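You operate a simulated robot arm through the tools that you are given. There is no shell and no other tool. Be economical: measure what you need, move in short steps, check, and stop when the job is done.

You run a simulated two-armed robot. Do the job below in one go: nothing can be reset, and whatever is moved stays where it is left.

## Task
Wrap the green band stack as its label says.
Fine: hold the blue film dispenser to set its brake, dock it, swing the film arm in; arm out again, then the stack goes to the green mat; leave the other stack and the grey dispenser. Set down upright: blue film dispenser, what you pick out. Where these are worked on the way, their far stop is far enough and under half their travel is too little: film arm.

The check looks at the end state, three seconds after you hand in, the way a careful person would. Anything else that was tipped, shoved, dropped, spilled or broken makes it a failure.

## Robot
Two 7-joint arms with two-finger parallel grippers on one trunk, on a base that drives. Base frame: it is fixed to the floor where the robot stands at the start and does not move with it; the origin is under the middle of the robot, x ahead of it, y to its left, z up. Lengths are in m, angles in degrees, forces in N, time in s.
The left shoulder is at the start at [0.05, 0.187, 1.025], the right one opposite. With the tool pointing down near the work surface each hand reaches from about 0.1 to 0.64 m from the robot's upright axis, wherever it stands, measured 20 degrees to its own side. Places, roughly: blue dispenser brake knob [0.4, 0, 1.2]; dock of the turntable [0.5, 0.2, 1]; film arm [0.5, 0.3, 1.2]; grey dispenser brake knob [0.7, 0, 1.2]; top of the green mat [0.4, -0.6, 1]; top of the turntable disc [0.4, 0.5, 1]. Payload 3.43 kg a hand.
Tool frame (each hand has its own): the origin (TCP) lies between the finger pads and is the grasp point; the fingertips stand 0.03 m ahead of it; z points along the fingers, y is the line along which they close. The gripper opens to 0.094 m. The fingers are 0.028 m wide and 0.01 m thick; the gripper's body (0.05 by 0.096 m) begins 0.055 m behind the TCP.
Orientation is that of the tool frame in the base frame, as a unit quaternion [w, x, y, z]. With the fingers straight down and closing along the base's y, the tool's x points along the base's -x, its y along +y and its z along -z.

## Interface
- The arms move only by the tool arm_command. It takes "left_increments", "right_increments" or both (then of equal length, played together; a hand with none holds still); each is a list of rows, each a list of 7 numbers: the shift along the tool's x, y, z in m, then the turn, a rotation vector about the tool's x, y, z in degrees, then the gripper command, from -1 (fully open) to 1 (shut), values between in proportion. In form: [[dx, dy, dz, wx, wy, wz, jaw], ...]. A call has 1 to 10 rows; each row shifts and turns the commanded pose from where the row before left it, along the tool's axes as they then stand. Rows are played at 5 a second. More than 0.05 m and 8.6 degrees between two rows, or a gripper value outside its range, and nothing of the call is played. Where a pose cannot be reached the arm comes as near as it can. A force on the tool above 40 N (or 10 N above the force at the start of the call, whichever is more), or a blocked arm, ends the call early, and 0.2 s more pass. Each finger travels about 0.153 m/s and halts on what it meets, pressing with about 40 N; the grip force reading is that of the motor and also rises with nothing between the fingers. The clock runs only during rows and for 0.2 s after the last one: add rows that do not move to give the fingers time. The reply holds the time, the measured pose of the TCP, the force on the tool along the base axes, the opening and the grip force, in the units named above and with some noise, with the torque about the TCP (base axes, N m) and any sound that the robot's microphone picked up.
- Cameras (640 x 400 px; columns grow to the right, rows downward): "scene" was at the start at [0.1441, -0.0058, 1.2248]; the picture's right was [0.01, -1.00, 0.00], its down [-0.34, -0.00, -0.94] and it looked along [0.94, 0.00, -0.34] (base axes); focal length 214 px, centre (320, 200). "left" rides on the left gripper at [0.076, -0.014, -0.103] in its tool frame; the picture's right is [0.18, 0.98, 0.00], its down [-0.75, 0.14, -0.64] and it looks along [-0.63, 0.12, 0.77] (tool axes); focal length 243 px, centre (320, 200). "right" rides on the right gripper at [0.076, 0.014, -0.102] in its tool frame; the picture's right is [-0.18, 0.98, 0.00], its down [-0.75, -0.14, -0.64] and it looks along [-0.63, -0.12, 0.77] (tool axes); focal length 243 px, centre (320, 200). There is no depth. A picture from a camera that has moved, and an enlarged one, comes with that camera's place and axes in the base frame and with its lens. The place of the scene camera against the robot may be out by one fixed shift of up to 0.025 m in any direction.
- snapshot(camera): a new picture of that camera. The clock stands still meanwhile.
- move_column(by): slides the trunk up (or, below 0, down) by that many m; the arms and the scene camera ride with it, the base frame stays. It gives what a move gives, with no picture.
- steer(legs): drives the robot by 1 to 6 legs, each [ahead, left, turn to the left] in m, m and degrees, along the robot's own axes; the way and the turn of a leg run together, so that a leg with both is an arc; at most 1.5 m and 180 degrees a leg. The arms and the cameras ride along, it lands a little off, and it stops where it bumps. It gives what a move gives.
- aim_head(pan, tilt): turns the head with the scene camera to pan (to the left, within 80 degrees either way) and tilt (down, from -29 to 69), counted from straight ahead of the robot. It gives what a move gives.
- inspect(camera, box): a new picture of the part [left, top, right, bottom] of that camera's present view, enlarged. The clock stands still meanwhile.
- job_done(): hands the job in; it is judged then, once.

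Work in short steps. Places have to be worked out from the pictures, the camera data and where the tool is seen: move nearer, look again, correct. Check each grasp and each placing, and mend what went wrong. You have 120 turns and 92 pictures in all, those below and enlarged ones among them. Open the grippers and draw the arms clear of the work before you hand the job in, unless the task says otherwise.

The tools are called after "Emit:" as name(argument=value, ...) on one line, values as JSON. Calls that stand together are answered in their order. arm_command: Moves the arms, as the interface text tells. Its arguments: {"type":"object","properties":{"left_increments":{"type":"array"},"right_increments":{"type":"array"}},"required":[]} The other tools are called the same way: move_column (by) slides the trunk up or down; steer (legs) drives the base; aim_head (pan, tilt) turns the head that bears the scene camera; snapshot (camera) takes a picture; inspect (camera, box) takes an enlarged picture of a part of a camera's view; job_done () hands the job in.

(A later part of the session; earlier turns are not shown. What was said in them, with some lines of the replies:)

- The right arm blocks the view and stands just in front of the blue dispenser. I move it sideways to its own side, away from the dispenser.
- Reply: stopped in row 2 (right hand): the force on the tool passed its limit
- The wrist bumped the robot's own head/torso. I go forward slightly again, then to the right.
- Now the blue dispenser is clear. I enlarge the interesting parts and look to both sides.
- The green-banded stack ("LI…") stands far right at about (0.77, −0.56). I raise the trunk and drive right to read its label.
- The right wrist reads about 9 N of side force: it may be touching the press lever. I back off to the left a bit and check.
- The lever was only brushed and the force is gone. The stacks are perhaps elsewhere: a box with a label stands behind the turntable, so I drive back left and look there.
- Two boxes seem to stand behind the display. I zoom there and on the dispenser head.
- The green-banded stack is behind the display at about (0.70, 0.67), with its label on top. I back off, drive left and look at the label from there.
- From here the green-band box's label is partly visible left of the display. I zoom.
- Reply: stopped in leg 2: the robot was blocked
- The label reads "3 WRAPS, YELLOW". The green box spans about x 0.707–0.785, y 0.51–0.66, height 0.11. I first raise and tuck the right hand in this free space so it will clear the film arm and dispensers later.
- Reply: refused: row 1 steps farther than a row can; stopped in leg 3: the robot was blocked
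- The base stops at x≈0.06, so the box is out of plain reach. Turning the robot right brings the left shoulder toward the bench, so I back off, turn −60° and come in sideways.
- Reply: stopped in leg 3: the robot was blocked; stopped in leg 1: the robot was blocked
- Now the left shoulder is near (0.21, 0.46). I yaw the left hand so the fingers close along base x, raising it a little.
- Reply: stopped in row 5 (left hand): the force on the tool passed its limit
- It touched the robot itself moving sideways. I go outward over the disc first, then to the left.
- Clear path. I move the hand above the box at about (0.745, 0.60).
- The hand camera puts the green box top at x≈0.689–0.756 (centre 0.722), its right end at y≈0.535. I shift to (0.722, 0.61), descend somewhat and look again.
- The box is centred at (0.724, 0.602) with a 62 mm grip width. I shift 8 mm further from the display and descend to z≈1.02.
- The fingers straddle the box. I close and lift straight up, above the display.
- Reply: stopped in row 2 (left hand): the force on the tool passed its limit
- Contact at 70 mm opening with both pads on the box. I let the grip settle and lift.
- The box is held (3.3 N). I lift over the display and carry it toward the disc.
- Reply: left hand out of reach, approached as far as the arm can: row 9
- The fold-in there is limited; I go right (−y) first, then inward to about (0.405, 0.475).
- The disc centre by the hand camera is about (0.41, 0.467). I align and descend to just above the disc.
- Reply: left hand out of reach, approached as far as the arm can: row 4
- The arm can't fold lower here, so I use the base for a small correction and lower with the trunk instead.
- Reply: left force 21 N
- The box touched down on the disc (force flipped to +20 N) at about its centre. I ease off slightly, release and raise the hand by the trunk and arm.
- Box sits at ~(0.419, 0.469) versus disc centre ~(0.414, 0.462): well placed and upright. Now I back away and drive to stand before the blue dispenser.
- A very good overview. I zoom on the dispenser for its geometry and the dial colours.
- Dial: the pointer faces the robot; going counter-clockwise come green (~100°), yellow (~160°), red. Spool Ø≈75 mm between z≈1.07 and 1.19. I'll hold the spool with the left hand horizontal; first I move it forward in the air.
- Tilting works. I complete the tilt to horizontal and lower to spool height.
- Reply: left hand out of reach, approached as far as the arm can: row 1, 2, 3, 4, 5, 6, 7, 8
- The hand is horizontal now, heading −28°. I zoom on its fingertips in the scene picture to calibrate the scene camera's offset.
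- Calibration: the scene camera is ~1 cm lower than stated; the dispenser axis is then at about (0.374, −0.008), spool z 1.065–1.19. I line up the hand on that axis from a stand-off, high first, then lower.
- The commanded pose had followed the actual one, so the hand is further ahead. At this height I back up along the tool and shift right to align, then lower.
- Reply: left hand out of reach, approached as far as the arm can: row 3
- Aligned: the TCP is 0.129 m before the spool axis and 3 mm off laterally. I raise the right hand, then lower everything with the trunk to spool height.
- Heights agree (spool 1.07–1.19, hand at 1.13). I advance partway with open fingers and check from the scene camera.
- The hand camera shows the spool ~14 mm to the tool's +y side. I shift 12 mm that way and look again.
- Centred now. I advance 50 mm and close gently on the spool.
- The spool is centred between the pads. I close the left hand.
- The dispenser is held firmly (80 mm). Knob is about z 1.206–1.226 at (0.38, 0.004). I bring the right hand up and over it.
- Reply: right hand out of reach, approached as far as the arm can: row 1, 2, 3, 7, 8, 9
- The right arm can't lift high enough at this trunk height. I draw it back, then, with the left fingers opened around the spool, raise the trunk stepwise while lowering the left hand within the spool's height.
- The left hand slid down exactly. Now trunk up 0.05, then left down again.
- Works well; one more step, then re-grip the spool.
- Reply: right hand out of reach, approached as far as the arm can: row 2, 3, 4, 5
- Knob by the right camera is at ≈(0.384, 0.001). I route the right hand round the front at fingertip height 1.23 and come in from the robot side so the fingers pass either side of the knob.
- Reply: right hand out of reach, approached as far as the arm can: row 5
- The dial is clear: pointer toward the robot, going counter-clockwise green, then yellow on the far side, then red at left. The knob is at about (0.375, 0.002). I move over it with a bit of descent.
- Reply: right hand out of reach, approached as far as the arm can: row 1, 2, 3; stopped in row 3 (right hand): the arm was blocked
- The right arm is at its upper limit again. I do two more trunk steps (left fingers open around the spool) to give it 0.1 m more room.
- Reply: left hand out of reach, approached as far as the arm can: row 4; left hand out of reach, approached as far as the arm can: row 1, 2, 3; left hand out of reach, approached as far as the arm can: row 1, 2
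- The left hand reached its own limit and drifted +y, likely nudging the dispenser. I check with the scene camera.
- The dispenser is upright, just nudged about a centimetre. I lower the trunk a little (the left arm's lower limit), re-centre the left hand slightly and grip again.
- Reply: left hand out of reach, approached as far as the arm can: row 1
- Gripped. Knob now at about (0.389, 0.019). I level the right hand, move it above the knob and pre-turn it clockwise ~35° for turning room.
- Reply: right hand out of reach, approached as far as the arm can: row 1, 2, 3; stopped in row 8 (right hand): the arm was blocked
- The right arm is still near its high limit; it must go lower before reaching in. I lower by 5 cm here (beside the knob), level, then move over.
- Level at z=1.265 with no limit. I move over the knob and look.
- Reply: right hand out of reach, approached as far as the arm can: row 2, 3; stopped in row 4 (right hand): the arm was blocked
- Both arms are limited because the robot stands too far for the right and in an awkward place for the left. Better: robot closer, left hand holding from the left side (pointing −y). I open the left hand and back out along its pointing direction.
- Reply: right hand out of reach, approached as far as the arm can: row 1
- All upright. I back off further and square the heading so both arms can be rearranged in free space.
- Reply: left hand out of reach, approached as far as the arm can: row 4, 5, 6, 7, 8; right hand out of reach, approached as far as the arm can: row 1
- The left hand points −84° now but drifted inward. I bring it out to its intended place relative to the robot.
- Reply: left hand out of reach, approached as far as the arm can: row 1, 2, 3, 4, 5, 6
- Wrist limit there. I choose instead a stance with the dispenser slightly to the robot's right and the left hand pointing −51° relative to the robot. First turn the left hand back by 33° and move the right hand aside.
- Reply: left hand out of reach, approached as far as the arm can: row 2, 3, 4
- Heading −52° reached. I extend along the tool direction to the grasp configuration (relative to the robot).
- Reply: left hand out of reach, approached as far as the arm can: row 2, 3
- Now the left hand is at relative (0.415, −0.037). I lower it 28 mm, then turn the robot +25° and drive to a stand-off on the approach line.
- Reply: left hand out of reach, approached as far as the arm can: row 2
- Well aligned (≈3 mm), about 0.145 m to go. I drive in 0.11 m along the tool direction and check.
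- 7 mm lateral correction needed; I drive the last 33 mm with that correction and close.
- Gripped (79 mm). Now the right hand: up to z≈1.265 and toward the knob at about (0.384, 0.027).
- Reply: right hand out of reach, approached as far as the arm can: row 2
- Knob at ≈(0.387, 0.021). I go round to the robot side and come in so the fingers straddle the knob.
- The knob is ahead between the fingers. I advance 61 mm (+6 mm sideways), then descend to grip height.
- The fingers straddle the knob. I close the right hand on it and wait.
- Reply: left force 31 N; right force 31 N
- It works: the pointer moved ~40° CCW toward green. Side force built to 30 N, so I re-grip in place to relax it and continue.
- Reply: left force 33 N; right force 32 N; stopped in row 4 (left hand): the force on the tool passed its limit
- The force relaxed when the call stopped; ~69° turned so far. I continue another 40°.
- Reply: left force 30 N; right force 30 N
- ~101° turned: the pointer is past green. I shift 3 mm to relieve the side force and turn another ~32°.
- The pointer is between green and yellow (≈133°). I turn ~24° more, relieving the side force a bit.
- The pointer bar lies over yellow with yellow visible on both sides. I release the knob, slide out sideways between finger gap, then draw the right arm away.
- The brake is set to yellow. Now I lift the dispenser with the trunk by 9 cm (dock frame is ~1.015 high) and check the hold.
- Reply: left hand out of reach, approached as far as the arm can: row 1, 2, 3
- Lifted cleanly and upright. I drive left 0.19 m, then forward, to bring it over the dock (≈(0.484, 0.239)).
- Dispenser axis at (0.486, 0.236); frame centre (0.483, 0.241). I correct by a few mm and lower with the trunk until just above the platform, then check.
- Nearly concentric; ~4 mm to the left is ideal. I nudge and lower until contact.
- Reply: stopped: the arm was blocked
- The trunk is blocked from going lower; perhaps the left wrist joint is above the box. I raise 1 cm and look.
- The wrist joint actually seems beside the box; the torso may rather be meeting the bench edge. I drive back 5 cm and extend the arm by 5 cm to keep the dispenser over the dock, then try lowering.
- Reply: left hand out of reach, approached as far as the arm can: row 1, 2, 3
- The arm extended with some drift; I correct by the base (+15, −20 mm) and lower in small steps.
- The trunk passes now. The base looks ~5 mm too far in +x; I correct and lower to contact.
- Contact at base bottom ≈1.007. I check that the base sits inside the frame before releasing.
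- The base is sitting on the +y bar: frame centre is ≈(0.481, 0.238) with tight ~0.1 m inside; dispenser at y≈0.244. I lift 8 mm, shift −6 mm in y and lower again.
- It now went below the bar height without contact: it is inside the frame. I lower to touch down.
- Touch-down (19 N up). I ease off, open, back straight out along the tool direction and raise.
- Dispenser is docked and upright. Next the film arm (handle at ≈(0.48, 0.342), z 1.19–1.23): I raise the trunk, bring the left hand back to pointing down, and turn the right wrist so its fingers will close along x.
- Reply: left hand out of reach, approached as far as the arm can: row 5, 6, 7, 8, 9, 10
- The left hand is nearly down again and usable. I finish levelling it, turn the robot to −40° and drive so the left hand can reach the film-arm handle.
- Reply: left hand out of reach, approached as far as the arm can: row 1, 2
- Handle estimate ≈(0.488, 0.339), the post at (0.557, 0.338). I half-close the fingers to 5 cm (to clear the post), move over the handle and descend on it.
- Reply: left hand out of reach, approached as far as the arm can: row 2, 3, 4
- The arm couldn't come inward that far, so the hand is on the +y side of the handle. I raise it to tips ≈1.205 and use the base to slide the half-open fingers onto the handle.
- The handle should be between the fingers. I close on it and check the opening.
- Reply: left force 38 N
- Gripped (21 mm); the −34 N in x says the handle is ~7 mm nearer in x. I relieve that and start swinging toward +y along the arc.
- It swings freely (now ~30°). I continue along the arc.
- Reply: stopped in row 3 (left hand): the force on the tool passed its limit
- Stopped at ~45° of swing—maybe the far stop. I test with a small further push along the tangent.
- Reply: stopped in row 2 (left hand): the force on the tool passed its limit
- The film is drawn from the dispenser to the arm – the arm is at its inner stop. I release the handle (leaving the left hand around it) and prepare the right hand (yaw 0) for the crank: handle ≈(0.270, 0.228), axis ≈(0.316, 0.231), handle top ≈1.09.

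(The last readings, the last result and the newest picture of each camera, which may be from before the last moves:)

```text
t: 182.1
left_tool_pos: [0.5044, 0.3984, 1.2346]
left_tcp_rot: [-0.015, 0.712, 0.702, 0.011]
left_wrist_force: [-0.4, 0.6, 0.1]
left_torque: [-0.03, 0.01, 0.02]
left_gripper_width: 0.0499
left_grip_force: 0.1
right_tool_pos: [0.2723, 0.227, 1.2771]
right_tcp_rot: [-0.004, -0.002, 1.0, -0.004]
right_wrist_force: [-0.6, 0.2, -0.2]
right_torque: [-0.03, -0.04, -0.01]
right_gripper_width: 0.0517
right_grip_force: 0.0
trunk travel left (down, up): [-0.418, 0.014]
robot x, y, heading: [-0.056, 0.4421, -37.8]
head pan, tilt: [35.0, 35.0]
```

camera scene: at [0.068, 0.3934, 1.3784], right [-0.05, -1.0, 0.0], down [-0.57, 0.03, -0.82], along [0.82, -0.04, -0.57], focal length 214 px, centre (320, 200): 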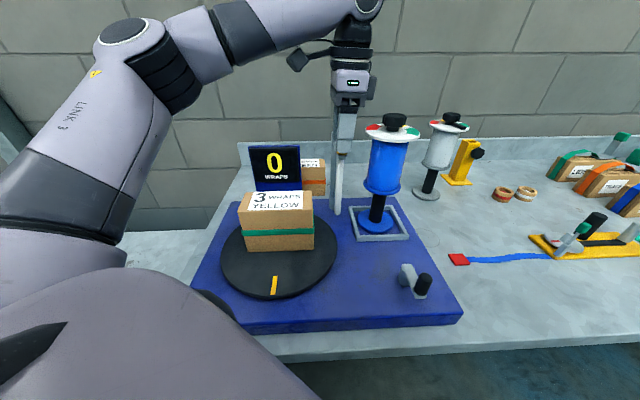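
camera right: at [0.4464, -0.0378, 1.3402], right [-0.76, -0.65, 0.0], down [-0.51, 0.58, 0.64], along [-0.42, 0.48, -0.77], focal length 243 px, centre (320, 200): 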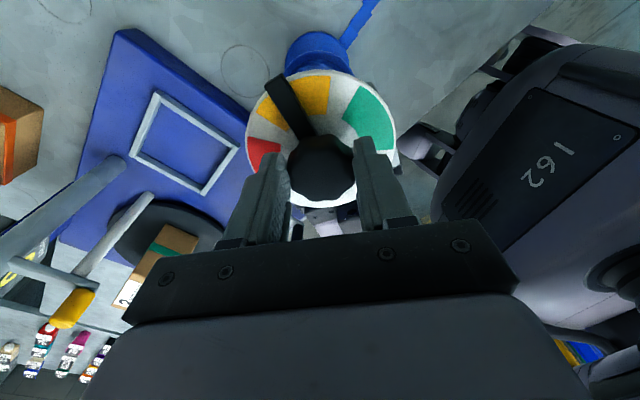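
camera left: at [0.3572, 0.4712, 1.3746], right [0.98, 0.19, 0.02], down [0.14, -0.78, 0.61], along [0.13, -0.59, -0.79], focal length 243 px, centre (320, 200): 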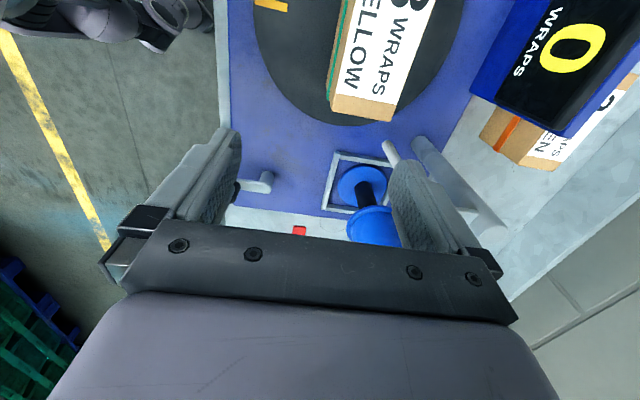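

Right hand is above the crank. I look with its camera to locate the crank exactly.

Emit:
snapshot(camera="right")

```text
3 pictures are left
camera right: at [0.1968, 0.2414, 1.3789], right [0.18, 0.98, -0.01], down [0.76, -0.13, 0.64], along [0.63, -0.12, -0.77], focal length 243 px, centre (320, 200)
```

right: 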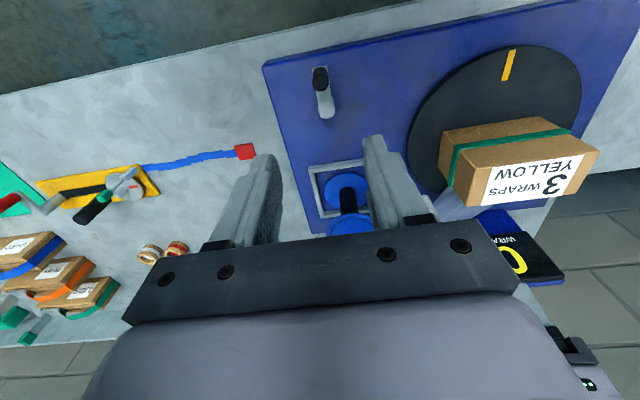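

Crank handle at (0.2705, 0.225), axis ≈(0.311, 0.226). I descend onto the handle and grip it.

Emit:
arm_command(right_increments=[[0.002, -0.001, 0.04, 0, 0, 0, -0.3], [0, 0, 0.045, 0, 0, 0, -0.3], [0, 0, 0.045, 0, 0, 0, -0.3], [0, 0, 0.03, 0, 0, 0, -0.3], [0, 0, 0.027, 0, 0, 0, -0.3], [0, 0, 0, 0, 0, 0, -0.3], [0, 0, 0, 0, 0, 0, 1], [0, 0, 0, 0, 0, 0, 1], [0, 0, 0, 0, 0, 0, 1]])

```text
t: 184.1
left_tool_pos: [0.5044, 0.398, 1.2352]
left_tcp_rot: [-0.014, 0.713, 0.701, 0.011]
left_wrist_force: [0.0, -0.2, 0.6]
left_torque: [-0.02, 0.02, -0.01]
left_gripper_width: 0.0497
left_grip_force: 0.0
right_tool_pos: [0.2677, 0.2258, 1.0859]
right_tcp_rot: [-0.003, -0.001, 1.0, -0.004]
right_wrist_force: [-2.4, 8.0, -5.5]
right_torque: [0.95, -0.73, 0.06]
right_gripper_width: 0.0193
right_grip_force: 45.1
trunk travel left (down, up): [-0.418, 0.014]
robot x, y, heading: [-0.0599, 0.4382, -38.1]
head pan, tilt: [35.0, 35.0]
```

Gripped at radius ≈4.3 cm. I test a quarter turn clockwise.

Emit:
arm_command(right_increments=[[-0.0058, 0.0215, 0, 0, 0, 0, 1], [-0.0157, 0.0157, 0, 0, 0, 0, 1], [-0.0215, 0.0058, 0, 0, 0, 0, 1], [0, 0, 0, 0, 0, 0, 1]])

```text
t: 185.1
left_tool_pos: [0.5047, 0.3993, 1.2331]
left_tcp_rot: [-0.014, 0.712, 0.702, 0.012]
left_wrist_force: [-0.4, -0.8, -0.2]
left_torque: [-0.02, -0.01, -0.02]
left_gripper_width: 0.0499
left_grip_force: 0.1
right_tool_pos: [0.3115, 0.2703, 1.0874]
right_tcp_rot: [-0.004, -0.002, 1.0, -0.003]
right_wrist_force: [-2.7, 11.6, -15.9]
right_torque: [0.9, -0.66, -0.03]
right_gripper_width: 0.0196
right_grip_force: 45.2
trunk travel left (down, up): [-0.418, 0.014]
robot x, y, heading: [-0.0573, 0.4431, -38.0]
head pan, tilt: [35.0, 35.0]
```

Turns smoothly. I complete the first revolution.

Emit:
arm_command(right_increments=[[-0.0215, -0.0058, 0, 0, 0, 0, 1], [-0.0157, -0.0157, 0, 0, 0, 0, 1], [-0.0058, -0.0215, 0, 0, 0, 0, 1], [0.0058, -0.0215, 0, 0, 0, 0, 1], [0.0157, -0.0157, 0, 0, 0, 0, 1], [0.0215, -0.0058, 0, 0, 0, 0, 1], [0.0215, 0.0058, 0, 0, 0, 0, 1], [0.0157, 0.0157, 0, 0, 0, 0, 1], [0.0058, 0.0215, 0, 0, 0, 0, 1]])

Emit:
inspect(camera="scene", box=[180, 100, 460, 320])

```text
t: 185.6
left_tool_pos: [0.5051, 0.3996, 1.2343]
left_tcp_rot: [-0.016, 0.711, 0.703, 0.011]
left_wrist_force: [0.2, -1.1, -0.7]
left_torque: [0.04, 0.01, 0.0]
left_gripper_width: 0.0499
left_grip_force: 0.0
right_tool_pos: [0.3369, 0.271, 1.0884]
right_tcp_rot: [-0.003, -0.01, 1.0, 0.007]
right_wrist_force: [7.2, 12.2, 0.9]
right_torque: [-0.46, -0.49, 0.02]
right_gripper_width: 0.0196
right_grip_force: 44.5
trunk travel left (down, up): [-0.418, 0.014]
robot x, y, heading: [-0.0583, 0.4374, -37.8]
head pan, tilt: [35.0, 35.0]
stopped in row 2 (right hand): the force on the tool passed its limit (the readings are from after the stop); the commanded pose is now the measured one
```

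```text
1.82 times, centred on (320, 210) of scene
camera zoom: at [0.0686, 0.3941, 1.3788], right [-0.05, -1.0, 0.0], down [-0.57, 0.03, -0.82], along [0.82, -0.04, -0.57], focal length 390 px, centre (320, 182)
```

zoom: 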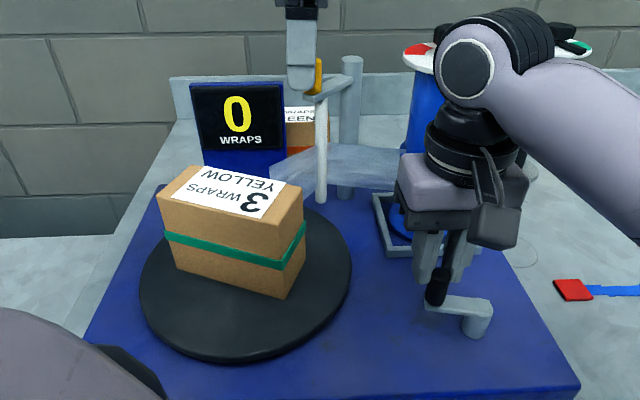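

The table turned with the crank (box rotated already roughly half a turn or more), but the peg slipped ~1 cm in the pads: pivot is ≈(0.313, 0.230), R≈4.4 cm. I re-centre on the peg and grip again.

Emit:
arm_command(right_increments=[[0, 0, 0, 0, 0, 0, 0.1], [0, 0, 0, 0, 0, 0, 0.1], [0.0105, 0.001, 0, 0, 0, 0, 0.1], [0, 0, 0, 0, 0, 0, 0.1], [0, 0, 0, 0, 0, 0, 1], [0, 0, 0, 0, 0, 0, 1], [0, 0, 0, 0, 0, 0, 1]])

```text
t: 187.2
left_tool_pos: [0.5038, 0.4001, 1.2344]
left_tcp_rot: [-0.013, 0.711, 0.703, 0.01]
left_wrist_force: [-0.3, -0.1, 0.7]
left_torque: [0.01, 0.02, 0.02]
left_gripper_width: 0.05
left_grip_force: 0.0
right_tool_pos: [0.3241, 0.2719, 1.0873]
right_tcp_rot: [-0.004, -0.008, 1.0, 0.005]
right_wrist_force: [-0.7, 8.7, -3.5]
right_torque: [-0.35, -0.68, -0.04]
right_gripper_width: 0.0194
right_grip_force: 44.9
trunk travel left (down, up): [-0.418, 0.014]
robot x, y, heading: [-0.0624, 0.4444, -37.7]
head pan, tilt: [35.0, 35.0]
```

Centred at azimuth 75°. I continue clockwise four steps and check.

Emit:
arm_command(right_increments=[[-0.0195, -0.0112, 0, 0, 0, 0, 1], [-0.0112, -0.0195, 0, 0, 0, 0, 1], [0, -0.0224, 0, 0, 0, 0, 1], [0.0112, -0.0195, 0, 0, 0, 0, 1], [0, 0, 0, 0, 0, 0, 1]])

```text
t: 188.4
left_tool_pos: [0.5024, 0.3973, 1.2354]
left_tcp_rot: [-0.015, 0.713, 0.701, 0.012]
left_wrist_force: [-0.1, 0.0, -0.5]
left_torque: [0.0, 0.0, -0.01]
left_gripper_width: 0.0497
left_grip_force: 0.1
right_tool_pos: [0.3431, 0.1923, 1.0893]
right_tcp_rot: [-0.004, -0.007, 1.0, 0.003]
right_wrist_force: [0.6, -10.1, 13.6]
right_torque: [-0.67, 0.47, 0.23]
right_gripper_width: 0.0194
right_grip_force: 45.1
trunk travel left (down, up): [-0.418, 0.014]
robot x, y, heading: [-0.0593, 0.4405, -38.2]
head pan, tilt: [35.0, 35.0]
```

Slightly larger radius (≈4.6 cm, centre (0.313, 0.229)). I continue with corrected steps.

Emit:
arm_command(right_increments=[[0.0186, -0.0147, 0, 0, 0, 0, 1], [0.024, 0, 0, 0, 0, 0, 1], [0.0205, 0.0119, 0, 0, 0, 0, 1], [0.0119, 0.0206, 0, 0, 0, 0, 1], [0, 0.0238, 0, 0, 0, 0, 1], [0, 0, 0, 0, 0, 0, 1]])

```text
t: 189.3
left_tool_pos: [0.5005, 0.3974, 1.2361]
left_tcp_rot: [-0.013, 0.713, 0.701, 0.011]
left_wrist_force: [-0.1, 0.7, 0.2]
left_torque: [-0.07, -0.02, 0.0]
left_gripper_width: 0.0498
left_grip_force: 0.1
right_tool_pos: [0.2693, 0.1872, 1.0877]
right_tcp_rot: [-0.015, 0.005, 1.0, -0.01]
right_wrist_force: [-7.9, -3.4, -1.0]
right_torque: [0.25, -0.56, 0.04]
right_gripper_width: 0.0
right_grip_force: 30.4
trunk travel left (down, up): [-0.418, 0.014]
robot x, y, heading: [-0.0617, 0.4404, -38.1]
head pan, tilt: [35.0, 35.0]
stopped in row 4 (right hand): the force on the tool passed its limit (the readings are from after the stop); the commanded pose is now the measured one
```

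The peg slipped out (fingers shut). Instead of gripping, I'll push the peg from behind with the closed fingers along the circle; first hop over to behind it (azimuth ≈ −55°).

Emit:
arm_command(right_increments=[[0, 0, -0.045, 0, 0, 0, 1], [-0.035, 0.003, 0, 0, 0, 0, 1], [-0.034, 0.003, 0, 0, 0, 0, 1], [0, 0, 0.025, 0, 0, 0, 1], [0, 0, 0.02, 0, 0, 0, 1], [0, 0, 0, 0, 0, 0, 1]])

```text
t: 190.4
left_tool_pos: [0.5017, 0.3972, 1.2357]
left_tcp_rot: [-0.014, 0.713, 0.701, 0.011]
left_wrist_force: [1.1, 0.1, 0.0]
left_torque: [0.0, 0.03, -0.01]
left_gripper_width: 0.0497
left_grip_force: 0.0
right_tool_pos: [0.346, 0.197, 1.1073]
right_tcp_rot: [-0.002, -0.001, 1.0, -0.006]
right_wrist_force: [-5.2, 2.6, 11.4]
right_torque: [0.02, 0.28, -0.01]
right_gripper_width: 0.0
right_grip_force: 32.8
trunk travel left (down, up): [-0.418, 0.014]
robot x, y, heading: [-0.062, 0.4402, -38.0]
head pan, tilt: [35.0, 35.0]
stopped in row 5 (right hand): the force on the tool passed its limit (the readings are from after the stop); the commanded pose is now the measured one
```

I touched the peg's top at azimuth ≈ −45°, so the peg stands there. I go behind it (azimuth 0°), lower, and push clockwise.

Emit:
arm_command(right_increments=[[0, 0, -0.03, 0, 0, 0, 1], [-0.012, 0.033, 0, 0, 0, 0, 1], [0, 0, 0.025, 0, 0, 0, 1], [0, 0, 0.025, 0, 0, 0, 1], [0.0042, -0.019, 0, 0, 0, 0, 1], [0.0119, -0.0155, 0, 0, 0, 0, 1], [0.0173, -0.009, 0, 0, 0, 0, 1], [0.0194, -0.0008, 0, 0, 0, 0, 1], [0, 0, 0, 0, 0, 0, 1]])

```text
t: 192.1
left_tool_pos: [0.502, 0.3965, 1.2351]
left_tcp_rot: [-0.016, 0.712, 0.701, 0.012]
left_wrist_force: [-0.2, -1.0, 0.4]
left_torque: [0.03, 0.04, 0.03]
left_gripper_width: 0.05
left_grip_force: 0.0
right_tool_pos: [0.32, 0.1929, 1.082]
right_tcp_rot: [-0.001, -0.007, 1.0, 0.001]
right_wrist_force: [0.1, -0.4, -0.6]
right_torque: [0.04, 0.04, -0.01]
right_gripper_width: 0.0
right_grip_force: 32.5
trunk travel left (down, up): [-0.418, 0.014]
robot x, y, heading: [-0.0572, 0.4379, -38.0]
head pan, tilt: [35.0, 35.0]
stopped in row 8 (right hand): the force on the tool passed its limit (the readings are from after the stop); the commanded pose is now the measured one
```

The push met resistance; I need to see the crank and display, so I spend one picture.

Emit:
inspect(camera="scene", box=[200, 100, 460, 310])

```text
1.90 times, centred on (330, 205) of scene
camera zoom: at [0.0664, 0.3919, 1.3785], right [-0.05, -1.0, 0.0], down [-0.57, 0.03, -0.82], along [0.82, -0.04, -0.57], focal length 408 px, centre (301, 190)
```

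zoom: 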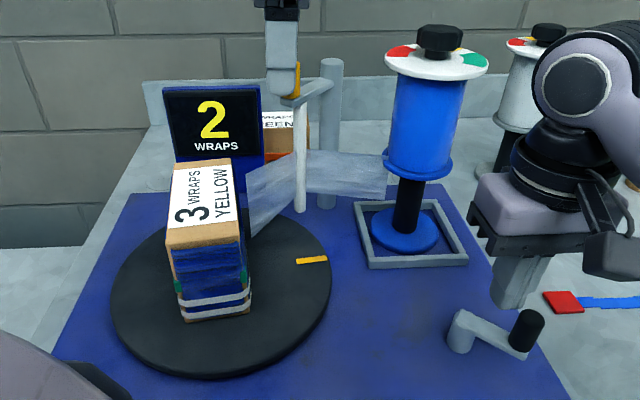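

The display reads 2, the crank peg is now at azimuth ≈ −114°. I push on in small steps for about 100° more of crank, along the circle around (0.309, 0.233).

Emit:
arm_command(right_increments=[[0.007, -0.007, 0, 0, 0, 0, 1], [0.008, 0, 0, 0, 0, 0, 1], [0.008, 0.0016, 0, 0, 0, 0, 1], [0.008, 0.0024, 0, 0, 0, 0, 1], [0.007, 0.0045, 0, 0, 0, 0, 1], [0.0062, 0.0053, 0, 0, 0, 0, 1], [0.0053, 0.0062, 0, 0, 0, 0, 1], [0.0041, 0.0071, 0, 0, 0, 0, 1], [0.0028, 0.0077, 0, 0, 0, 0, 1], [0.0014, 0.0081, 0, 0, 0, 0, 1]])

```text
t: 194.3
left_tool_pos: [0.5025, 0.3992, 1.2348]
left_tcp_rot: [-0.014, 0.712, 0.702, 0.01]
left_wrist_force: [-0.2, 0.4, -0.3]
left_torque: [-0.04, 0.02, -0.02]
left_gripper_width: 0.0497
left_grip_force: 0.0
right_tool_pos: [0.2618, 0.2306, 1.0834]
right_tcp_rot: [0.0, -0.009, 1.0, 0.001]
right_wrist_force: [-0.4, 0.5, 0.0]
right_torque: [-0.01, 0.03, 0.02]
right_gripper_width: 0.0003
right_grip_force: 33.2
trunk travel left (down, up): [-0.418, 0.014]
robot x, y, heading: [-0.0594, 0.4393, -37.7]
head pan, tilt: [35.0, 35.0]
```

The push went through smoothly (≥93° more crank). I use the last picture to read the count and the box's orientation.

Emit:
inspect(camera="scene", box=[200, 100, 460, 310])

```text
1.90 times, centred on (330, 205) of scene
camera zoom: at [0.0662, 0.3944, 1.3785], right [-0.05, -1.0, 0.0], down [-0.57, 0.03, -0.82], along [0.82, -0.04, -0.57], focal length 408 px, centre (301, 190)
```

zoom: 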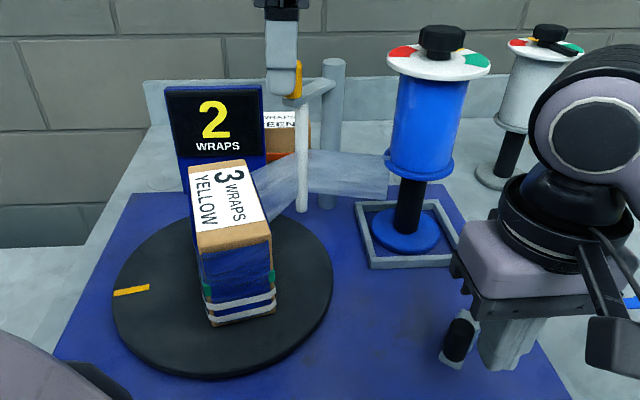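

Display still 2; combining marks, the table has turned ≈1005° (2.79 turns), gear ≈4/3. About 90° more crank brings it to ≈3.1 turns. I push the peg on from azimuth ~145° to ~55°.

Emit:
arm_command(right_increments=[[-0.0005, 0.0081, 0, 0, 0, 0, 1], [-0.0018, 0.008, 0, 0, 0, 0, 1], [-0.003, 0.0076, 0, 0, 0, 0, 1], [-0.0044, 0.007, 0, 0, 0, 0, 1], [-0.0054, 0.0061, 0, 0, 0, 0, 1], [-0.0065, 0.005, 0, 0, 0, 0, 1], [-0.0072, 0.0039, 0, 0, 0, 0, 1], [-0.0078, 0.0025, 0, 0, 0, 0, 1], [-0.0049, 0.0009, 0, 0, 0, 0, 1]])

```text
t: 196.3
left_tool_pos: [0.5038, 0.3985, 1.2352]
left_tcp_rot: [-0.015, 0.713, 0.701, 0.012]
left_wrist_force: [-0.8, 0.1, 0.0]
left_torque: [-0.02, 0.03, 0.04]
left_gripper_width: 0.0498
left_grip_force: 0.2
right_tool_pos: [0.3033, 0.2797, 1.084]
right_tcp_rot: [0.0, -0.009, 1.0, 0.0]
right_wrist_force: [-0.2, 0.7, -0.2]
right_torque: [-0.02, 0.01, 0.04]
right_gripper_width: 0.0
right_grip_force: 33.3
trunk travel left (down, up): [-0.418, 0.014]
robot x, y, heading: [-0.0586, 0.4403, -38.4]
head pan, tilt: [35.0, 35.0]
```

No resistance; the peg is at least ~80° further, so ≈3.1 turns. Now the right hand rises and withdraws while the left re-grips the film-arm handle.

Emit:
arm_command(left_increments=[[0, 0, 0, 0, 0, 0, 0.2], [0, 0, 0, 0, 0, 0, 1], [0, 0, 0, 0, 0, 0, 1], [0, 0, 0, 0, 0, 0, 1], [0, 0, 0, 0, 0, 0, 1], [0, 0, 0, 0, 0, 0, 1], [0, 0, 0, 0, 0, 0, 1], [0, 0, 0, 0, 0, 0, 1], [0, 0, 0, 0, 0, 0, 1]], right_increments=[[0, 0, -0.045, 0, 0, 0, 1], [0, 0, -0.045, 0, 0, 0, 1], [0, 0, -0.045, 0, 0, 0, 1], [0, 0, -0.045, 0, 0, 0, 1], [0.03, -0.035, 0, 0, 0, 0, 0], [0.035, -0.035, 0, 0, 0, 0, -1], [0.035, -0.035, 0, 0, 0, 0, -1], [0.035, -0.03, 0, 0, 0, 0, -1], [0.035, -0.03, 0, 0, 0, 0, -1]])

```text
t: 198.3
left_tool_pos: [0.5001, 0.399, 1.2354]
left_tcp_rot: [-0.015, 0.713, 0.701, 0.012]
left_wrist_force: [-24.0, 1.7, -12.7]
left_torque: [0.61, -0.57, -0.15]
left_gripper_width: 0.0213
left_grip_force: 45.2
right_tool_pos: [0.1358, 0.1073, 1.2632]
right_tcp_rot: [0.0, -0.008, 1.0, 0.001]
right_wrist_force: [0.2, -0.2, -1.0]
right_torque: [0.0, -0.01, 0.0]
right_gripper_width: 0.0939
right_grip_force: 0.1
trunk travel left (down, up): [-0.418, 0.014]
robot x, y, heading: [-0.0619, 0.4415, -37.8]
head pan, tilt: [35.0, 35.0]
```

Gripped again (21 mm). I swing the arm back out along the arc to its outer stop.

Emit:
arm_command(left_increments=[[0, -0.004, 0, 0, 0, 0, 1], [-0.0076, -0.0068, 0, 0, 0, 0, 1], [-0.0083, -0.0055, 0, 0, 0, 0, 1], [-0.009, -0.0047, 0, 0, 0, 0, 1], [-0.0095, -0.003, 0, 0, 0, 0, 1], [-0.01, -0.0016, 0, 0, 0, 0, 1], [-0.01, -0.001, 0, 0, 0, 0, 1], [-0.006, 0, 0, 0, 0, 0, 1], [0, 0, 0, 0, 0, 0, 1]])

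```text
t: 200.0
left_tool_pos: [0.48, 0.3471, 1.2356]
left_tcp_rot: [-0.011, 0.708, 0.706, 0.012]
left_wrist_force: [5.3, 6.0, 5.1]
left_torque: [-0.35, 0.61, -0.15]
left_gripper_width: 0.0214
left_grip_force: 44.3
right_tool_pos: [0.1394, 0.1083, 1.2637]
right_tcp_rot: [-0.001, -0.009, 1.0, 0.0]
right_wrist_force: [-0.6, -0.2, 0.3]
right_torque: [0.0, 0.0, -0.01]
right_gripper_width: 0.0939
right_grip_force: 0.0
trunk travel left (down, up): [-0.418, 0.014]
robot x, y, heading: [-0.0619, 0.4381, -37.9]
head pan, tilt: [35.0, 35.0]
stopped in row 8 (left hand): the force on the tool passed its limit (the readings are from after the stop); the commanded pose is now the measured one
```

Nearly at the original place (within ~5°). I give one more gentle push outward, then open.

Emit:
arm_command(left_increments=[[-0.004, 0, 0, 0, 0, 0, 1], [-0.003, 0, 0, 0, 0, 0, 1], [0, 0, 0, 0, 0, 0, 1]])

Emit:
arm_command(left_increments=[[0, 0, 0, 0, 0, 0, -0.06], [0, 0, 0, 0, 0, 0, -0.06], [0, 0, -0.03, 0, 0, 0, -0.06], [0, 0, -0.02, 0, 0, 0, -0.06], [0.03, 0, 0, 0, 0, 0, -0.06], [0.04, -0.01, 0, 0, 0, 0, -0.06], [0.04, -0.02, 0, 0, 0, 0, -1], [0, -0.03, 0, 0, 0, 0, -1], [0, 0, 0, 0, 0, 0, -1]])

```text
t: 200.8
left_tool_pos: [0.48, 0.3467, 1.2346]
left_tcp_rot: [-0.012, 0.707, 0.707, 0.013]
left_wrist_force: [8.3, 32.7, 5.4]
left_torque: [0.4, 0.41, 0.12]
left_gripper_width: 0.0212
left_grip_force: 44.9
right_tool_pos: [0.1399, 0.1139, 1.2651]
right_tcp_rot: [-0.002, -0.009, 1.0, -0.002]
right_wrist_force: [0.1, 0.5, 0.5]
right_torque: [0.02, -0.01, 0.04]
right_gripper_width: 0.0941
right_grip_force: 0.0
trunk travel left (down, up): [-0.418, 0.014]
robot x, y, heading: [-0.0584, 0.4413, -37.9]
head pan, tilt: [35.0, 35.0]
```

```text
t: 202.8
left_tool_pos: [0.4153, 0.4573, 1.2843]
left_tcp_rot: [-0.01, 0.71, 0.704, 0.013]
left_wrist_force: [-0.5, 0.5, 0.4]
left_torque: [-0.01, 0.04, 0.01]
left_gripper_width: 0.0942
left_grip_force: 0.1
left hand out of reach, approached as far as the arm can: row 3, 4
right_tool_pos: [0.1407, 0.1074, 1.2634]
right_tcp_rot: [-0.001, -0.009, 1.0, 0.001]
right_wrist_force: [0.0, 0.1, 0.2]
right_torque: [-0.03, 0.02, -0.02]
right_gripper_width: 0.0938
right_grip_force: 0.1
trunk travel left (down, up): [-0.418, 0.014]
robot x, y, heading: [-0.0628, 0.4398, -38.1]
head pan, tilt: [35.0, 35.0]
```

The arm is out (at its stop, 33 N). The left hand is right over the disc. The box's long axis should be at about 135–140°, so I rotate the hand +48° and lower with the trunk to just above the box.

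Emit:
arm_command(left_increments=[[0, 0, 0, 0, 0, -8, -1], [0, 0, 0, 0, 0, -8, -1], [0, 0, 0, 0, 0, -8, -1], [0, 0, 0, 0, 0, -8, -1], [0, 0, 0, 0, 0, -8, -1], [0, 0, 0, 0, 0, -8, -1], [0, 0, 0, 0, 0, 0, -1]])

Emit:
move_column(by=-0.11)

```text
t: 204.4
left_tool_pos: [0.4159, 0.4575, 1.282]
left_tcp_rot: [-0.005, 0.361, 0.932, 0.016]
left_wrist_force: [-0.4, 0.1, -0.5]
left_torque: [-0.01, -0.02, 0.02]
left_gripper_width: 0.0941
left_grip_force: 0.0
right_tool_pos: [0.1387, 0.1075, 1.2628]
right_tcp_rot: [0.0, -0.009, 1.0, 0.0]
right_wrist_force: [-0.4, 0.4, 0.2]
right_torque: [0.01, -0.04, 0.01]
right_gripper_width: 0.0942
right_grip_force: 0.0
trunk travel left (down, up): [-0.418, 0.014]
robot x, y, heading: [-0.0597, 0.4387, -38.0]
head pan, tilt: [35.0, 35.0]
```

```text
t: 205.8
left_tool_pos: [0.4154, 0.4573, 1.1739]
left_tcp_rot: [-0.005, 0.361, 0.932, 0.017]
left_wrist_force: [0.1, 0.5, 0.2]
left_torque: [0.01, 0.04, 0.0]
left_gripper_width: 0.0943
left_grip_force: 0.1
right_tool_pos: [0.1399, 0.1078, 1.1544]
right_tcp_rot: [-0.001, -0.009, 1.0, 0.001]
right_wrist_force: [-0.4, 0.6, -0.4]
right_torque: [0.02, 0.03, -0.01]
right_gripper_width: 0.094
right_grip_force: 0.0
trunk travel left (down, up): [-0.308, 0.124]
robot x, y, heading: [-0.0599, 0.4422, -38.1]
head pan, tilt: [35.0, 35.0]
```

I shift 1 cm to the box centre and descend slowly with force supervision.

Emit:
arm_command(left_increments=[[0.009, 0.0054, 0, 0, 0, 0, -1], [0, 0, 0.014, 0, 0, 0, -1], [0, 0, 0.014, 0, 0, 0, -1], [0, 0, 0.014, 0, 0, 0, -1], [0, 0, 0.014, 0, 0, 0, -1], [0, 0, 0.014, 0, 0, 0, -1], [0, 0, 0.012, 0, 0, 0, -1], [0, 0, 0, 0, 0, 0, -1]])

```text
t: 206.6
left_tool_pos: [0.4132, 0.4675, 1.1556]
left_tcp_rot: [0.006, 0.362, 0.932, 0.007]
left_wrist_force: [-1.2, 2.0, 16.7]
left_torque: [-0.36, 0.76, -0.02]
left_gripper_width: 0.0932
left_grip_force: 0.0
right_tool_pos: [0.1397, 0.1082, 1.154]
right_tcp_rot: [-0.001, -0.008, 1.0, 0.0]
right_wrist_force: [0.0, 0.0, 0.1]
right_torque: [0.02, 0.0, 0.0]
right_gripper_width: 0.0938
right_grip_force: 0.0
trunk travel left (down, up): [-0.308, 0.124]
robot x, y, heading: [-0.0627, 0.4416, -37.9]
head pan, tilt: [35.0, 35.0]
stopped in row 4 (left hand): the force on the tool passed its limit (the readings are from after the stop); the commanded pose is now the measured one
```

Contact on the box top by one finger edge (offset at azimuth ~205°), so the box is turned ~40° further: long axis ≈175°. I lift slightly, rotate the hand +40° and descend again.

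Emit:
arm_command(left_increments=[[0, 0, -0.014, 0, 0, 0, -1], [0, 0, 0, 0, 0, -8, -1], [0, 0, 0, 0, 0, -8, -1], [0, 0, 0, 0, 0, -8, -1], [0, 0, 0, 0, 0, -8, -1], [0, 0, 0, 0, 0, -8, -1], [0, 0, 0.016, 0, 0, 0, -1], [0, 0, 0.016, 0, 0, 0, -1], [0, 0, 0.016, 0, 0, 0, -1], [0, 0, 0.016, 0, 0, 0, -1]])

```text
t: 208.4
left_tool_pos: [0.4127, 0.4647, 1.1546]
left_tcp_rot: [0.017, 0.02, 1.0, 0.0]
left_wrist_force: [-4.1, 1.9, 14.3]
left_torque: [0.78, 0.32, 0.05]
left_gripper_width: 0.094
left_grip_force: 0.1
right_tool_pos: [0.1388, 0.1074, 1.1543]
right_tcp_rot: [0.0, -0.009, 1.0, 0.001]
right_wrist_force: [0.2, -0.4, 0.2]
right_torque: [-0.03, 0.04, 0.01]
right_gripper_width: 0.094
right_grip_force: 0.0
trunk travel left (down, up): [-0.308, 0.124]
robot x, y, heading: [-0.058, 0.4424, -37.9]
head pan, tilt: [35.0, 35.0]
stopped in row 8 (left hand): the force on the tool passed its limit (the readings are from after the stop); the commanded pose is now the measured one
```

Combining both contacts: the long axis is ≈140° as first thought, and the box centre is offset to ≈(0.405, 0.458). I go back to closing azimuth 50°, shift 1 cm, and descend.

Emit:
arm_command(left_increments=[[0, 0, -0.014, 0, 0, 0, -1], [0, 0, 0, 0, 0, 7.6, -1], [0, 0, 0, 0, 0, 7.6, -1], [0, 0, 0, 0, 0, 7.6, -1], [0, 0, 0, 0, 0, 7.6, -1], [0, 0, 0, 0, 0, 7.6, -1], [0.0016, -0.0105, 0, 0, 0, 0, -1], [0, 0, 0.014, 0, 0, 0, -1], [0, 0, 0.014, 0, 0, 0, -1], [0, 0, 0.014, 0, 0, 0, -1]])

```text
t: 210.3
left_tool_pos: [0.4054, 0.4554, 1.1559]
left_tcp_rot: [0.025, 0.342, 0.939, -0.005]
left_wrist_force: [-0.8, 2.9, 14.7]
left_torque: [-0.38, 0.65, 0.04]
left_gripper_width: 0.0934
left_grip_force: 0.1
right_tool_pos: [0.14, 0.1084, 1.1534]
right_tcp_rot: [-0.001, -0.008, 1.0, 0.0]
right_wrist_force: [0.2, -0.4, -0.7]
right_torque: [-0.02, 0.02, 0.02]
right_gripper_width: 0.0942
right_grip_force: 0.0
trunk travel left (down, up): [-0.308, 0.124]
robot x, y, heading: [-0.0589, 0.4418, -38.0]
head pan, tilt: [35.0, 35.0]
stopped in row 9 (left hand): the force on the tool passed its limit (the readings are from after the stop); the commanded pose is now the measured one
```

Using the finger-edge geometry, the only consistent box pose is long axis ≈64° (table ≈3.4 turns) around (0.4125, 0.4705). I lift, shift back to that centre and rotate the hand to closing azimuth −26°.

Emit:
arm_command(left_increments=[[0.0043, 0.016, -0.02, 0, 0, 0, -1], [0, 0, 0, 0, 0, 8.5, -1], [0, 0, 0, 0, 0, 8.5, -1], [0, 0, 0, 0, 0, 8.5, -1], [0, 0, 0, 0, 0, 8.5, -1], [0, 0, 0, 0, 0, 8.5, -1], [0, 0, 0, 0, 0, 8.5, -1], [0, 0, 0, 0, 0, 8.5, -1], [0, 0, 0, 0, 0, 8.5, -1], [0, 0, 0, 0, 0, 8.5, -1]])

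Emit:
arm_command(left_increments=[[0, 0, 0.016, 0, 0, 0, -1], [0, 0, 0.016, 0, 0, 0, -1], [0, 0, 0.016, 0, 0, 0, -1], [0, 0, 0.016, 0, 0, 0, -1], [0, 0, 0.014, 0, 0, 0, -1], [0, 0, 0, 0, 0, 0, -1]])

```text
t: 212.5
left_tool_pos: [0.4119, 0.4715, 1.174]
left_tcp_rot: [0.019, 0.851, 0.524, 0.012]
left_wrist_force: [-0.6, 0.1, -0.6]
left_torque: [-0.02, 0.0, -0.05]
left_gripper_width: 0.0939
left_grip_force: 0.1
right_tool_pos: [0.14, 0.108, 1.1541]
right_tcp_rot: [-0.001, -0.009, 1.0, 0.001]
right_wrist_force: [0.3, -0.9, 0.1]
right_torque: [0.0, -0.01, 0.05]
right_gripper_width: 0.0941
right_grip_force: 0.0
trunk travel left (down, up): [-0.308, 0.124]
robot x, y, heading: [-0.0607, 0.4388, -37.8]
head pan, tilt: [35.0, 35.0]
```

```text
t: 213.9
left_tool_pos: [0.4162, 0.4702, 1.0975]
left_tcp_rot: [0.02, 0.85, 0.526, 0.012]
left_wrist_force: [-2.3, -0.3, 1.2]
left_torque: [0.02, 0.07, 0.0]
left_gripper_width: 0.0939
left_grip_force: 0.0
right_tool_pos: [0.1392, 0.108, 1.1543]
right_tcp_rot: [-0.001, -0.01, 1.0, 0.0]
right_wrist_force: [0.3, 1.2, 0.1]
right_torque: [0.0, -0.02, 0.0]
right_gripper_width: 0.0939
right_grip_force: 0.1
trunk travel left (down, up): [-0.308, 0.124]
robot x, y, heading: [-0.0597, 0.4397, -37.7]
head pan, tilt: [35.0, 35.0]
```

It slid down around the box without contact. I close and lift a little.

Emit:
arm_command(left_increments=[[0, 0, 0, 0, 0, 0, 0.0], [0, 0, 0, 0, 0, 0, 1], [0, 0, 0, 0, 0, 0, 1], [0, 0, 0, 0, 0, 0, 1], [0, 0, -0.015, 0, 0, 0, 1], [0, 0, -0.025, 0, 0, 0, 1], [0, 0, 0, 0, 0, 0, 1]])

```text
t: 215.5
left_tool_pos: [0.4137, 0.4709, 1.1354]
left_tcp_rot: [0.019, 0.851, 0.525, 0.012]
left_wrist_force: [0.0, 0.0, -3.0]
left_torque: [0.01, 0.06, 0.02]
left_gripper_width: 0.0701
left_grip_force: 39.8
right_tool_pos: [0.1411, 0.1091, 1.1534]
right_tcp_rot: [0.0, -0.009, 1.0, 0.0]
right_wrist_force: [-0.1, -0.1, 0.5]
right_torque: [-0.01, 0.01, 0.02]
right_gripper_width: 0.0942
right_grip_force: 0.1
trunk travel left (down, up): [-0.308, 0.124]
robot x, y, heading: [-0.0592, 0.4418, -38.0]
head pan, tilt: [35.0, 35.0]
```

Held securely (70 mm, 3 N). I raise the trunk, back away from the bench, turn to −80° and drive right toward the mat.

Emit:
move_column(by=0.06)

Emit:
steer(legs=[[-0.3546, -0.277, 0], [0, 0, -42], [0.709, -0.125, 0]])

```text
t: 216.5
left_tool_pos: [0.4133, 0.4706, 1.1944]
left_tcp_rot: [0.02, 0.851, 0.525, 0.012]
left_wrist_force: [-0.4, 0.5, -2.4]
left_torque: [-0.05, 0.03, 0.0]
left_gripper_width: 0.0704
left_grip_force: 40.0
right_tool_pos: [0.1401, 0.1096, 1.2136]
right_tcp_rot: [-0.001, -0.009, 1.0, 0.001]
right_wrist_force: [0.2, -0.4, 0.1]
right_torque: [0.01, -0.03, -0.02]
right_gripper_width: 0.0943
right_grip_force: 0.1
trunk travel left (down, up): [-0.368, 0.064]
robot x, y, heading: [-0.0574, 0.4412, -37.9]
head pan, tilt: [35.0, 35.0]
```

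```text
t: 224.7
left_tool_pos: [-0.1021, -0.5448, 1.1942]
left_tcp_rot: [0.021, 0.978, 0.208, 0.005]
left_wrist_force: [-0.1, -0.2, -3.5]
left_torque: [0.03, 0.01, -0.02]
left_gripper_width: 0.0701
left_grip_force: 40.0
right_tool_pos: [-0.5423, -0.6512, 1.2139]
right_tcp_rot: [0.0, 0.328, 0.945, 0.001]
right_wrist_force: [1.3, -0.4, -0.8]
right_torque: [0.02, -0.02, 0.02]
right_gripper_width: 0.0942
right_grip_force: 0.0
trunk travel left (down, up): [-0.368, 0.064]
robot x, y, heading: [-0.4848, -0.2622, -77.6]
head pan, tilt: [35.0, 35.0]
```

Box now at (−0.10, −0.545). I drive in to put it above the mat at ≈(0.36, −0.575).

Emit:
steer(legs=[[0.129, 0.445, 0]])

```text
t: 227.5
left_tool_pos: [0.3735, -0.5681, 1.1957]
left_tcp_rot: [0.022, 0.977, 0.21, 0.005]
left_wrist_force: [0.2, 1.2, -3.8]
left_torque: [0.0, 0.03, 0.0]
left_gripper_width: 0.0702
left_grip_force: 40.7
right_tool_pos: [-0.0647, -0.6763, 1.214]
right_tcp_rot: [-0.001, 0.326, 0.946, 0.0]
right_wrist_force: [0.2, 0.1, 0.2]
right_torque: [0.05, 0.05, -0.03]
right_gripper_width: 0.0941
right_grip_force: 0.0
trunk travel left (down, up): [-0.368, 0.064]
robot x, y, heading: [-0.0118, -0.2891, -77.1]
head pan, tilt: [35.0, 35.0]
```

Over the mat. I shift 1 cm back and lower with the trunk to ~3 cm above it.

Emit:
arm_command(left_increments=[[-0.011, -0.005, 0, 0, 0, 0, 1], [0, 0, 0, 0, 0, 0, 1]])

Emit:
move_column(by=-0.13)

```text
t: 228.1
left_tool_pos: [0.3639, -0.5684, 1.1944]
left_tcp_rot: [0.022, 0.977, 0.211, 0.005]
left_wrist_force: [-0.2, 0.7, -4.3]
left_torque: [0.02, 0.01, 0.01]
left_gripper_width: 0.0702
left_grip_force: 39.8
right_tool_pos: [-0.0664, -0.676, 1.2133]
right_tcp_rot: [-0.001, 0.326, 0.945, 0.002]
right_wrist_force: [-0.5, -0.2, -0.4]
right_torque: [0.01, 0.02, 0.0]
right_gripper_width: 0.0942
right_grip_force: 0.2
trunk travel left (down, up): [-0.368, 0.064]
robot x, y, heading: [-0.0097, -0.2939, -77.0]
head pan, tilt: [35.0, 35.0]
```

```text
t: 229.7
left_tool_pos: [0.3645, -0.5675, 1.0645]
left_tcp_rot: [0.022, 0.977, 0.211, 0.005]
left_wrist_force: [-0.2, -0.2, -2.7]
left_torque: [0.0, 0.0, 0.01]
left_gripper_width: 0.07
left_grip_force: 39.9
right_tool_pos: [-0.0645, -0.6771, 1.0838]
right_tcp_rot: [0.0, 0.325, 0.946, 0.001]
right_wrist_force: [0.9, 0.5, -0.6]
right_torque: [0.03, 0.02, 0.02]
right_gripper_width: 0.094
right_grip_force: 0.2
trunk travel left (down, up): [-0.238, 0.194]
robot x, y, heading: [-0.0076, -0.2931, -76.6]
head pan, tilt: [35.0, 35.0]
```

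Still hanging freely. I lower further in two small steps.

Emit:
move_column(by=-0.024)

Emit:
move_column(by=-0.005)

```text
t: 230.4
left_tool_pos: [0.364, -0.5682, 1.0432]
left_tcp_rot: [0.022, 0.977, 0.212, 0.005]
left_wrist_force: [-0.1, -0.4, -4.0]
left_torque: [-0.02, 0.07, 0.0]
left_gripper_width: 0.0701
left_grip_force: 40.2
right_tool_pos: [-0.0658, -0.6779, 1.0606]
right_tcp_rot: [0.0, 0.326, 0.945, 0.001]
right_wrist_force: [-0.6, 0.0, 0.3]
right_torque: [0.0, -0.01, 0.0]
right_gripper_width: 0.0937
right_grip_force: 0.1
trunk travel left (down, up): [-0.214, 0.218]
robot x, y, heading: [-0.011, -0.2953, -76.7]
head pan, tilt: [35.0, 35.0]
```

```text
t: 230.9
left_tool_pos: [0.3638, -0.5684, 1.0427]
left_tcp_rot: [0.023, 0.977, 0.211, 0.007]
left_wrist_force: [-0.7, 0.3, -3.7]
left_torque: [-0.04, 0.01, 0.0]
left_gripper_width: 0.0702
left_grip_force: 40.0
right_tool_pos: [-0.0659, -0.6777, 1.0601]
right_tcp_rot: [0.001, 0.326, 0.945, 0.002]
right_wrist_force: [0.1, -0.1, 0.4]
right_torque: [-0.04, -0.01, 0.03]
right_gripper_width: 0.0941
right_grip_force: 0.1
trunk travel left (down, up): [-0.209, 0.223]
robot x, y, heading: [-0.006, -0.2893, -77.0]
head pan, tilt: [35.0, 35.0]
```

The trunk stalls there (box still hanging ~1 cm above). I lower the rest with the arm in small, force-limited steps.

Emit:
arm_command(left_increments=[[0, 0, 0.003, 0, 0, 0, 1], [0, 0, 0.003, 0, 0, 0, 1], [0, 0, 0.003, 0, 0, 0, 1], [0, 0, 0.002, 0, 0, 0, 1], [0, 0, 0.002, 0, 0, 0, 1], [0, 0, 0.002, 0, 0, 0, 1], [0, 0, 0, 0, 0, 0, 1]])

```text
t: 232.5
left_tool_pos: [0.363, -0.5701, 1.0291]
left_tcp_rot: [0.026, 0.977, 0.211, 0.005]
left_wrist_force: [-5.2, -0.6, 36.9]
left_torque: [1.27, 0.81, 0.22]
left_gripper_width: 0.0708
left_grip_force: 40.3
right_tool_pos: [-0.0654, -0.6769, 1.0616]
right_tcp_rot: [-0.001, 0.326, 0.945, 0.002]
right_wrist_force: [0.4, 0.6, 0.5]
right_torque: [0.0, -0.03, 0.0]
right_gripper_width: 0.0941
right_grip_force: 0.1
trunk travel left (down, up): [-0.209, 0.223]
robot x, y, heading: [-0.0112, -0.2895, -77.0]
head pan, tilt: [35.0, 35.0]
```

Firm touch-down (37 N). I ease 3 mm, open, and rise straight up.

Emit:
arm_command(left_increments=[[0, 0, -0.003, 0, 0, 0, 1], [0, 0, -0.001, 0, 0, 0, 0.0], [0, 0, 0, 0, 0, 0, -1], [0, 0, 0, 0, 0, 0, -1], [0, 0, 0, 0, 0, 0, -1], [0, 0, -0.02, 0, 0, 0, -1], [0, 0, -0.04, 0, 0, 0, -1], [0, 0, -0.04, 0, 0, 0, -1], [0, 0, -0.03, 0, 0, 0, -1]])

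Emit:
move_column(by=0.1)

```text
t: 234.5
left_tool_pos: [0.3485, -0.564, 1.166]
left_tcp_rot: [0.023, 0.977, 0.211, 0.011]
left_wrist_force: [0.0, 0.4, 0.1]
left_torque: [0.0, -0.01, 0.03]
left_gripper_width: 0.0939
left_grip_force: 0.0
right_tool_pos: [-0.0766, -0.6779, 1.0578]
right_tcp_rot: [0.005, 0.326, 0.946, 0.004]
right_wrist_force: [0.3, -0.5, 0.3]
right_torque: [-0.01, -0.01, -0.02]
right_gripper_width: 0.0938
right_grip_force: 0.0
trunk travel left (down, up): [-0.209, 0.223]
robot x, y, heading: [-0.0098, -0.2935, -76.7]
head pan, tilt: [35.0, 35.0]
```

```text
t: 235.8
left_tool_pos: [0.3604, -0.5629, 1.2565]
left_tcp_rot: [0.022, 0.977, 0.211, 0.006]
left_wrist_force: [-0.3, -0.5, 0.0]
left_torque: [-0.01, -0.01, -0.01]
left_gripper_width: 0.0939
left_grip_force: 0.1
right_tool_pos: [-0.066, -0.6769, 1.1534]
right_tcp_rot: [-0.001, 0.326, 0.945, 0.001]
right_wrist_force: [-0.7, 0.2, -0.7]
right_torque: [0.01, -0.01, 0.02]
right_gripper_width: 0.0943
right_grip_force: 0.1
trunk travel left (down, up): [-0.309, 0.123]
robot x, y, heading: [-0.0134, -0.2868, -76.6]
head pan, tilt: [35.0, 35.0]
```

Released and clear above the box. I drive the robot back so both arms are clear of the work.

Emit:
steer(legs=[[-0.081, -0.34, 0]])

```text
t: 238.1
left_tool_pos: [0.0131, -0.5614, 1.2574]
left_tcp_rot: [0.022, 0.977, 0.213, 0.004]
left_wrist_force: [-0.1, -0.8, 0.4]
left_torque: [0.0, -0.01, -0.01]
left_gripper_width: 0.0941
left_grip_force: 0.1
right_tool_pos: [-0.4129, -0.677, 1.1556]
right_tcp_rot: [-0.001, 0.323, 0.946, 0.001]
right_wrist_force: [0.2, -1.0, -1.3]
right_torque: [-0.02, 0.0, 0.02]
right_gripper_width: 0.0942
right_grip_force: 0.1
trunk travel left (down, up): [-0.309, 0.123]
robot x, y, heading: [-0.3606, -0.2928, -76.7]
head pan, tilt: [35.0, 35.0]
5 turns are left
```

Grippers are open and both arms are clear of the bench, so I hand the job in.

Emit:
job_done()

```text
The job is handed in.
```

I handed the job in with the green-band stack wrapped and set on the green mat, but I could not check the wrap count or the final placing by eye. The last picture I had showed the display at 2 wraps. After that I turned the crank further by dead reckoning. I judge the table made about 3.4 turns in all, so the display should read 3, as the label ("3 WRAPS, YELLOW") asks.

- **Brake:** I held the blue dispenser and set its knob to yellow. A picture showed the pointer lying over the yellow segment.
- **Dock:** The dispenser stands upright inside the dock frame, confirmed in a later picture. Before that I had nudged it about a centimetre or two on the bench.
- **Film arm:** I swung it in to its stop, and film was visibly drawn out. It is out again, pushed back to its outer stop.
- **Placing:** The stack was set down on force feedback at about (0.36, -0.57), which should be fully on the mat. No picture confirms that it is upright or on the mat.
- **Incidental contacts:** The right wrist brushed the lever of the red press once early on, at about 10 N. I did not move the other stack or the grey dispenser.
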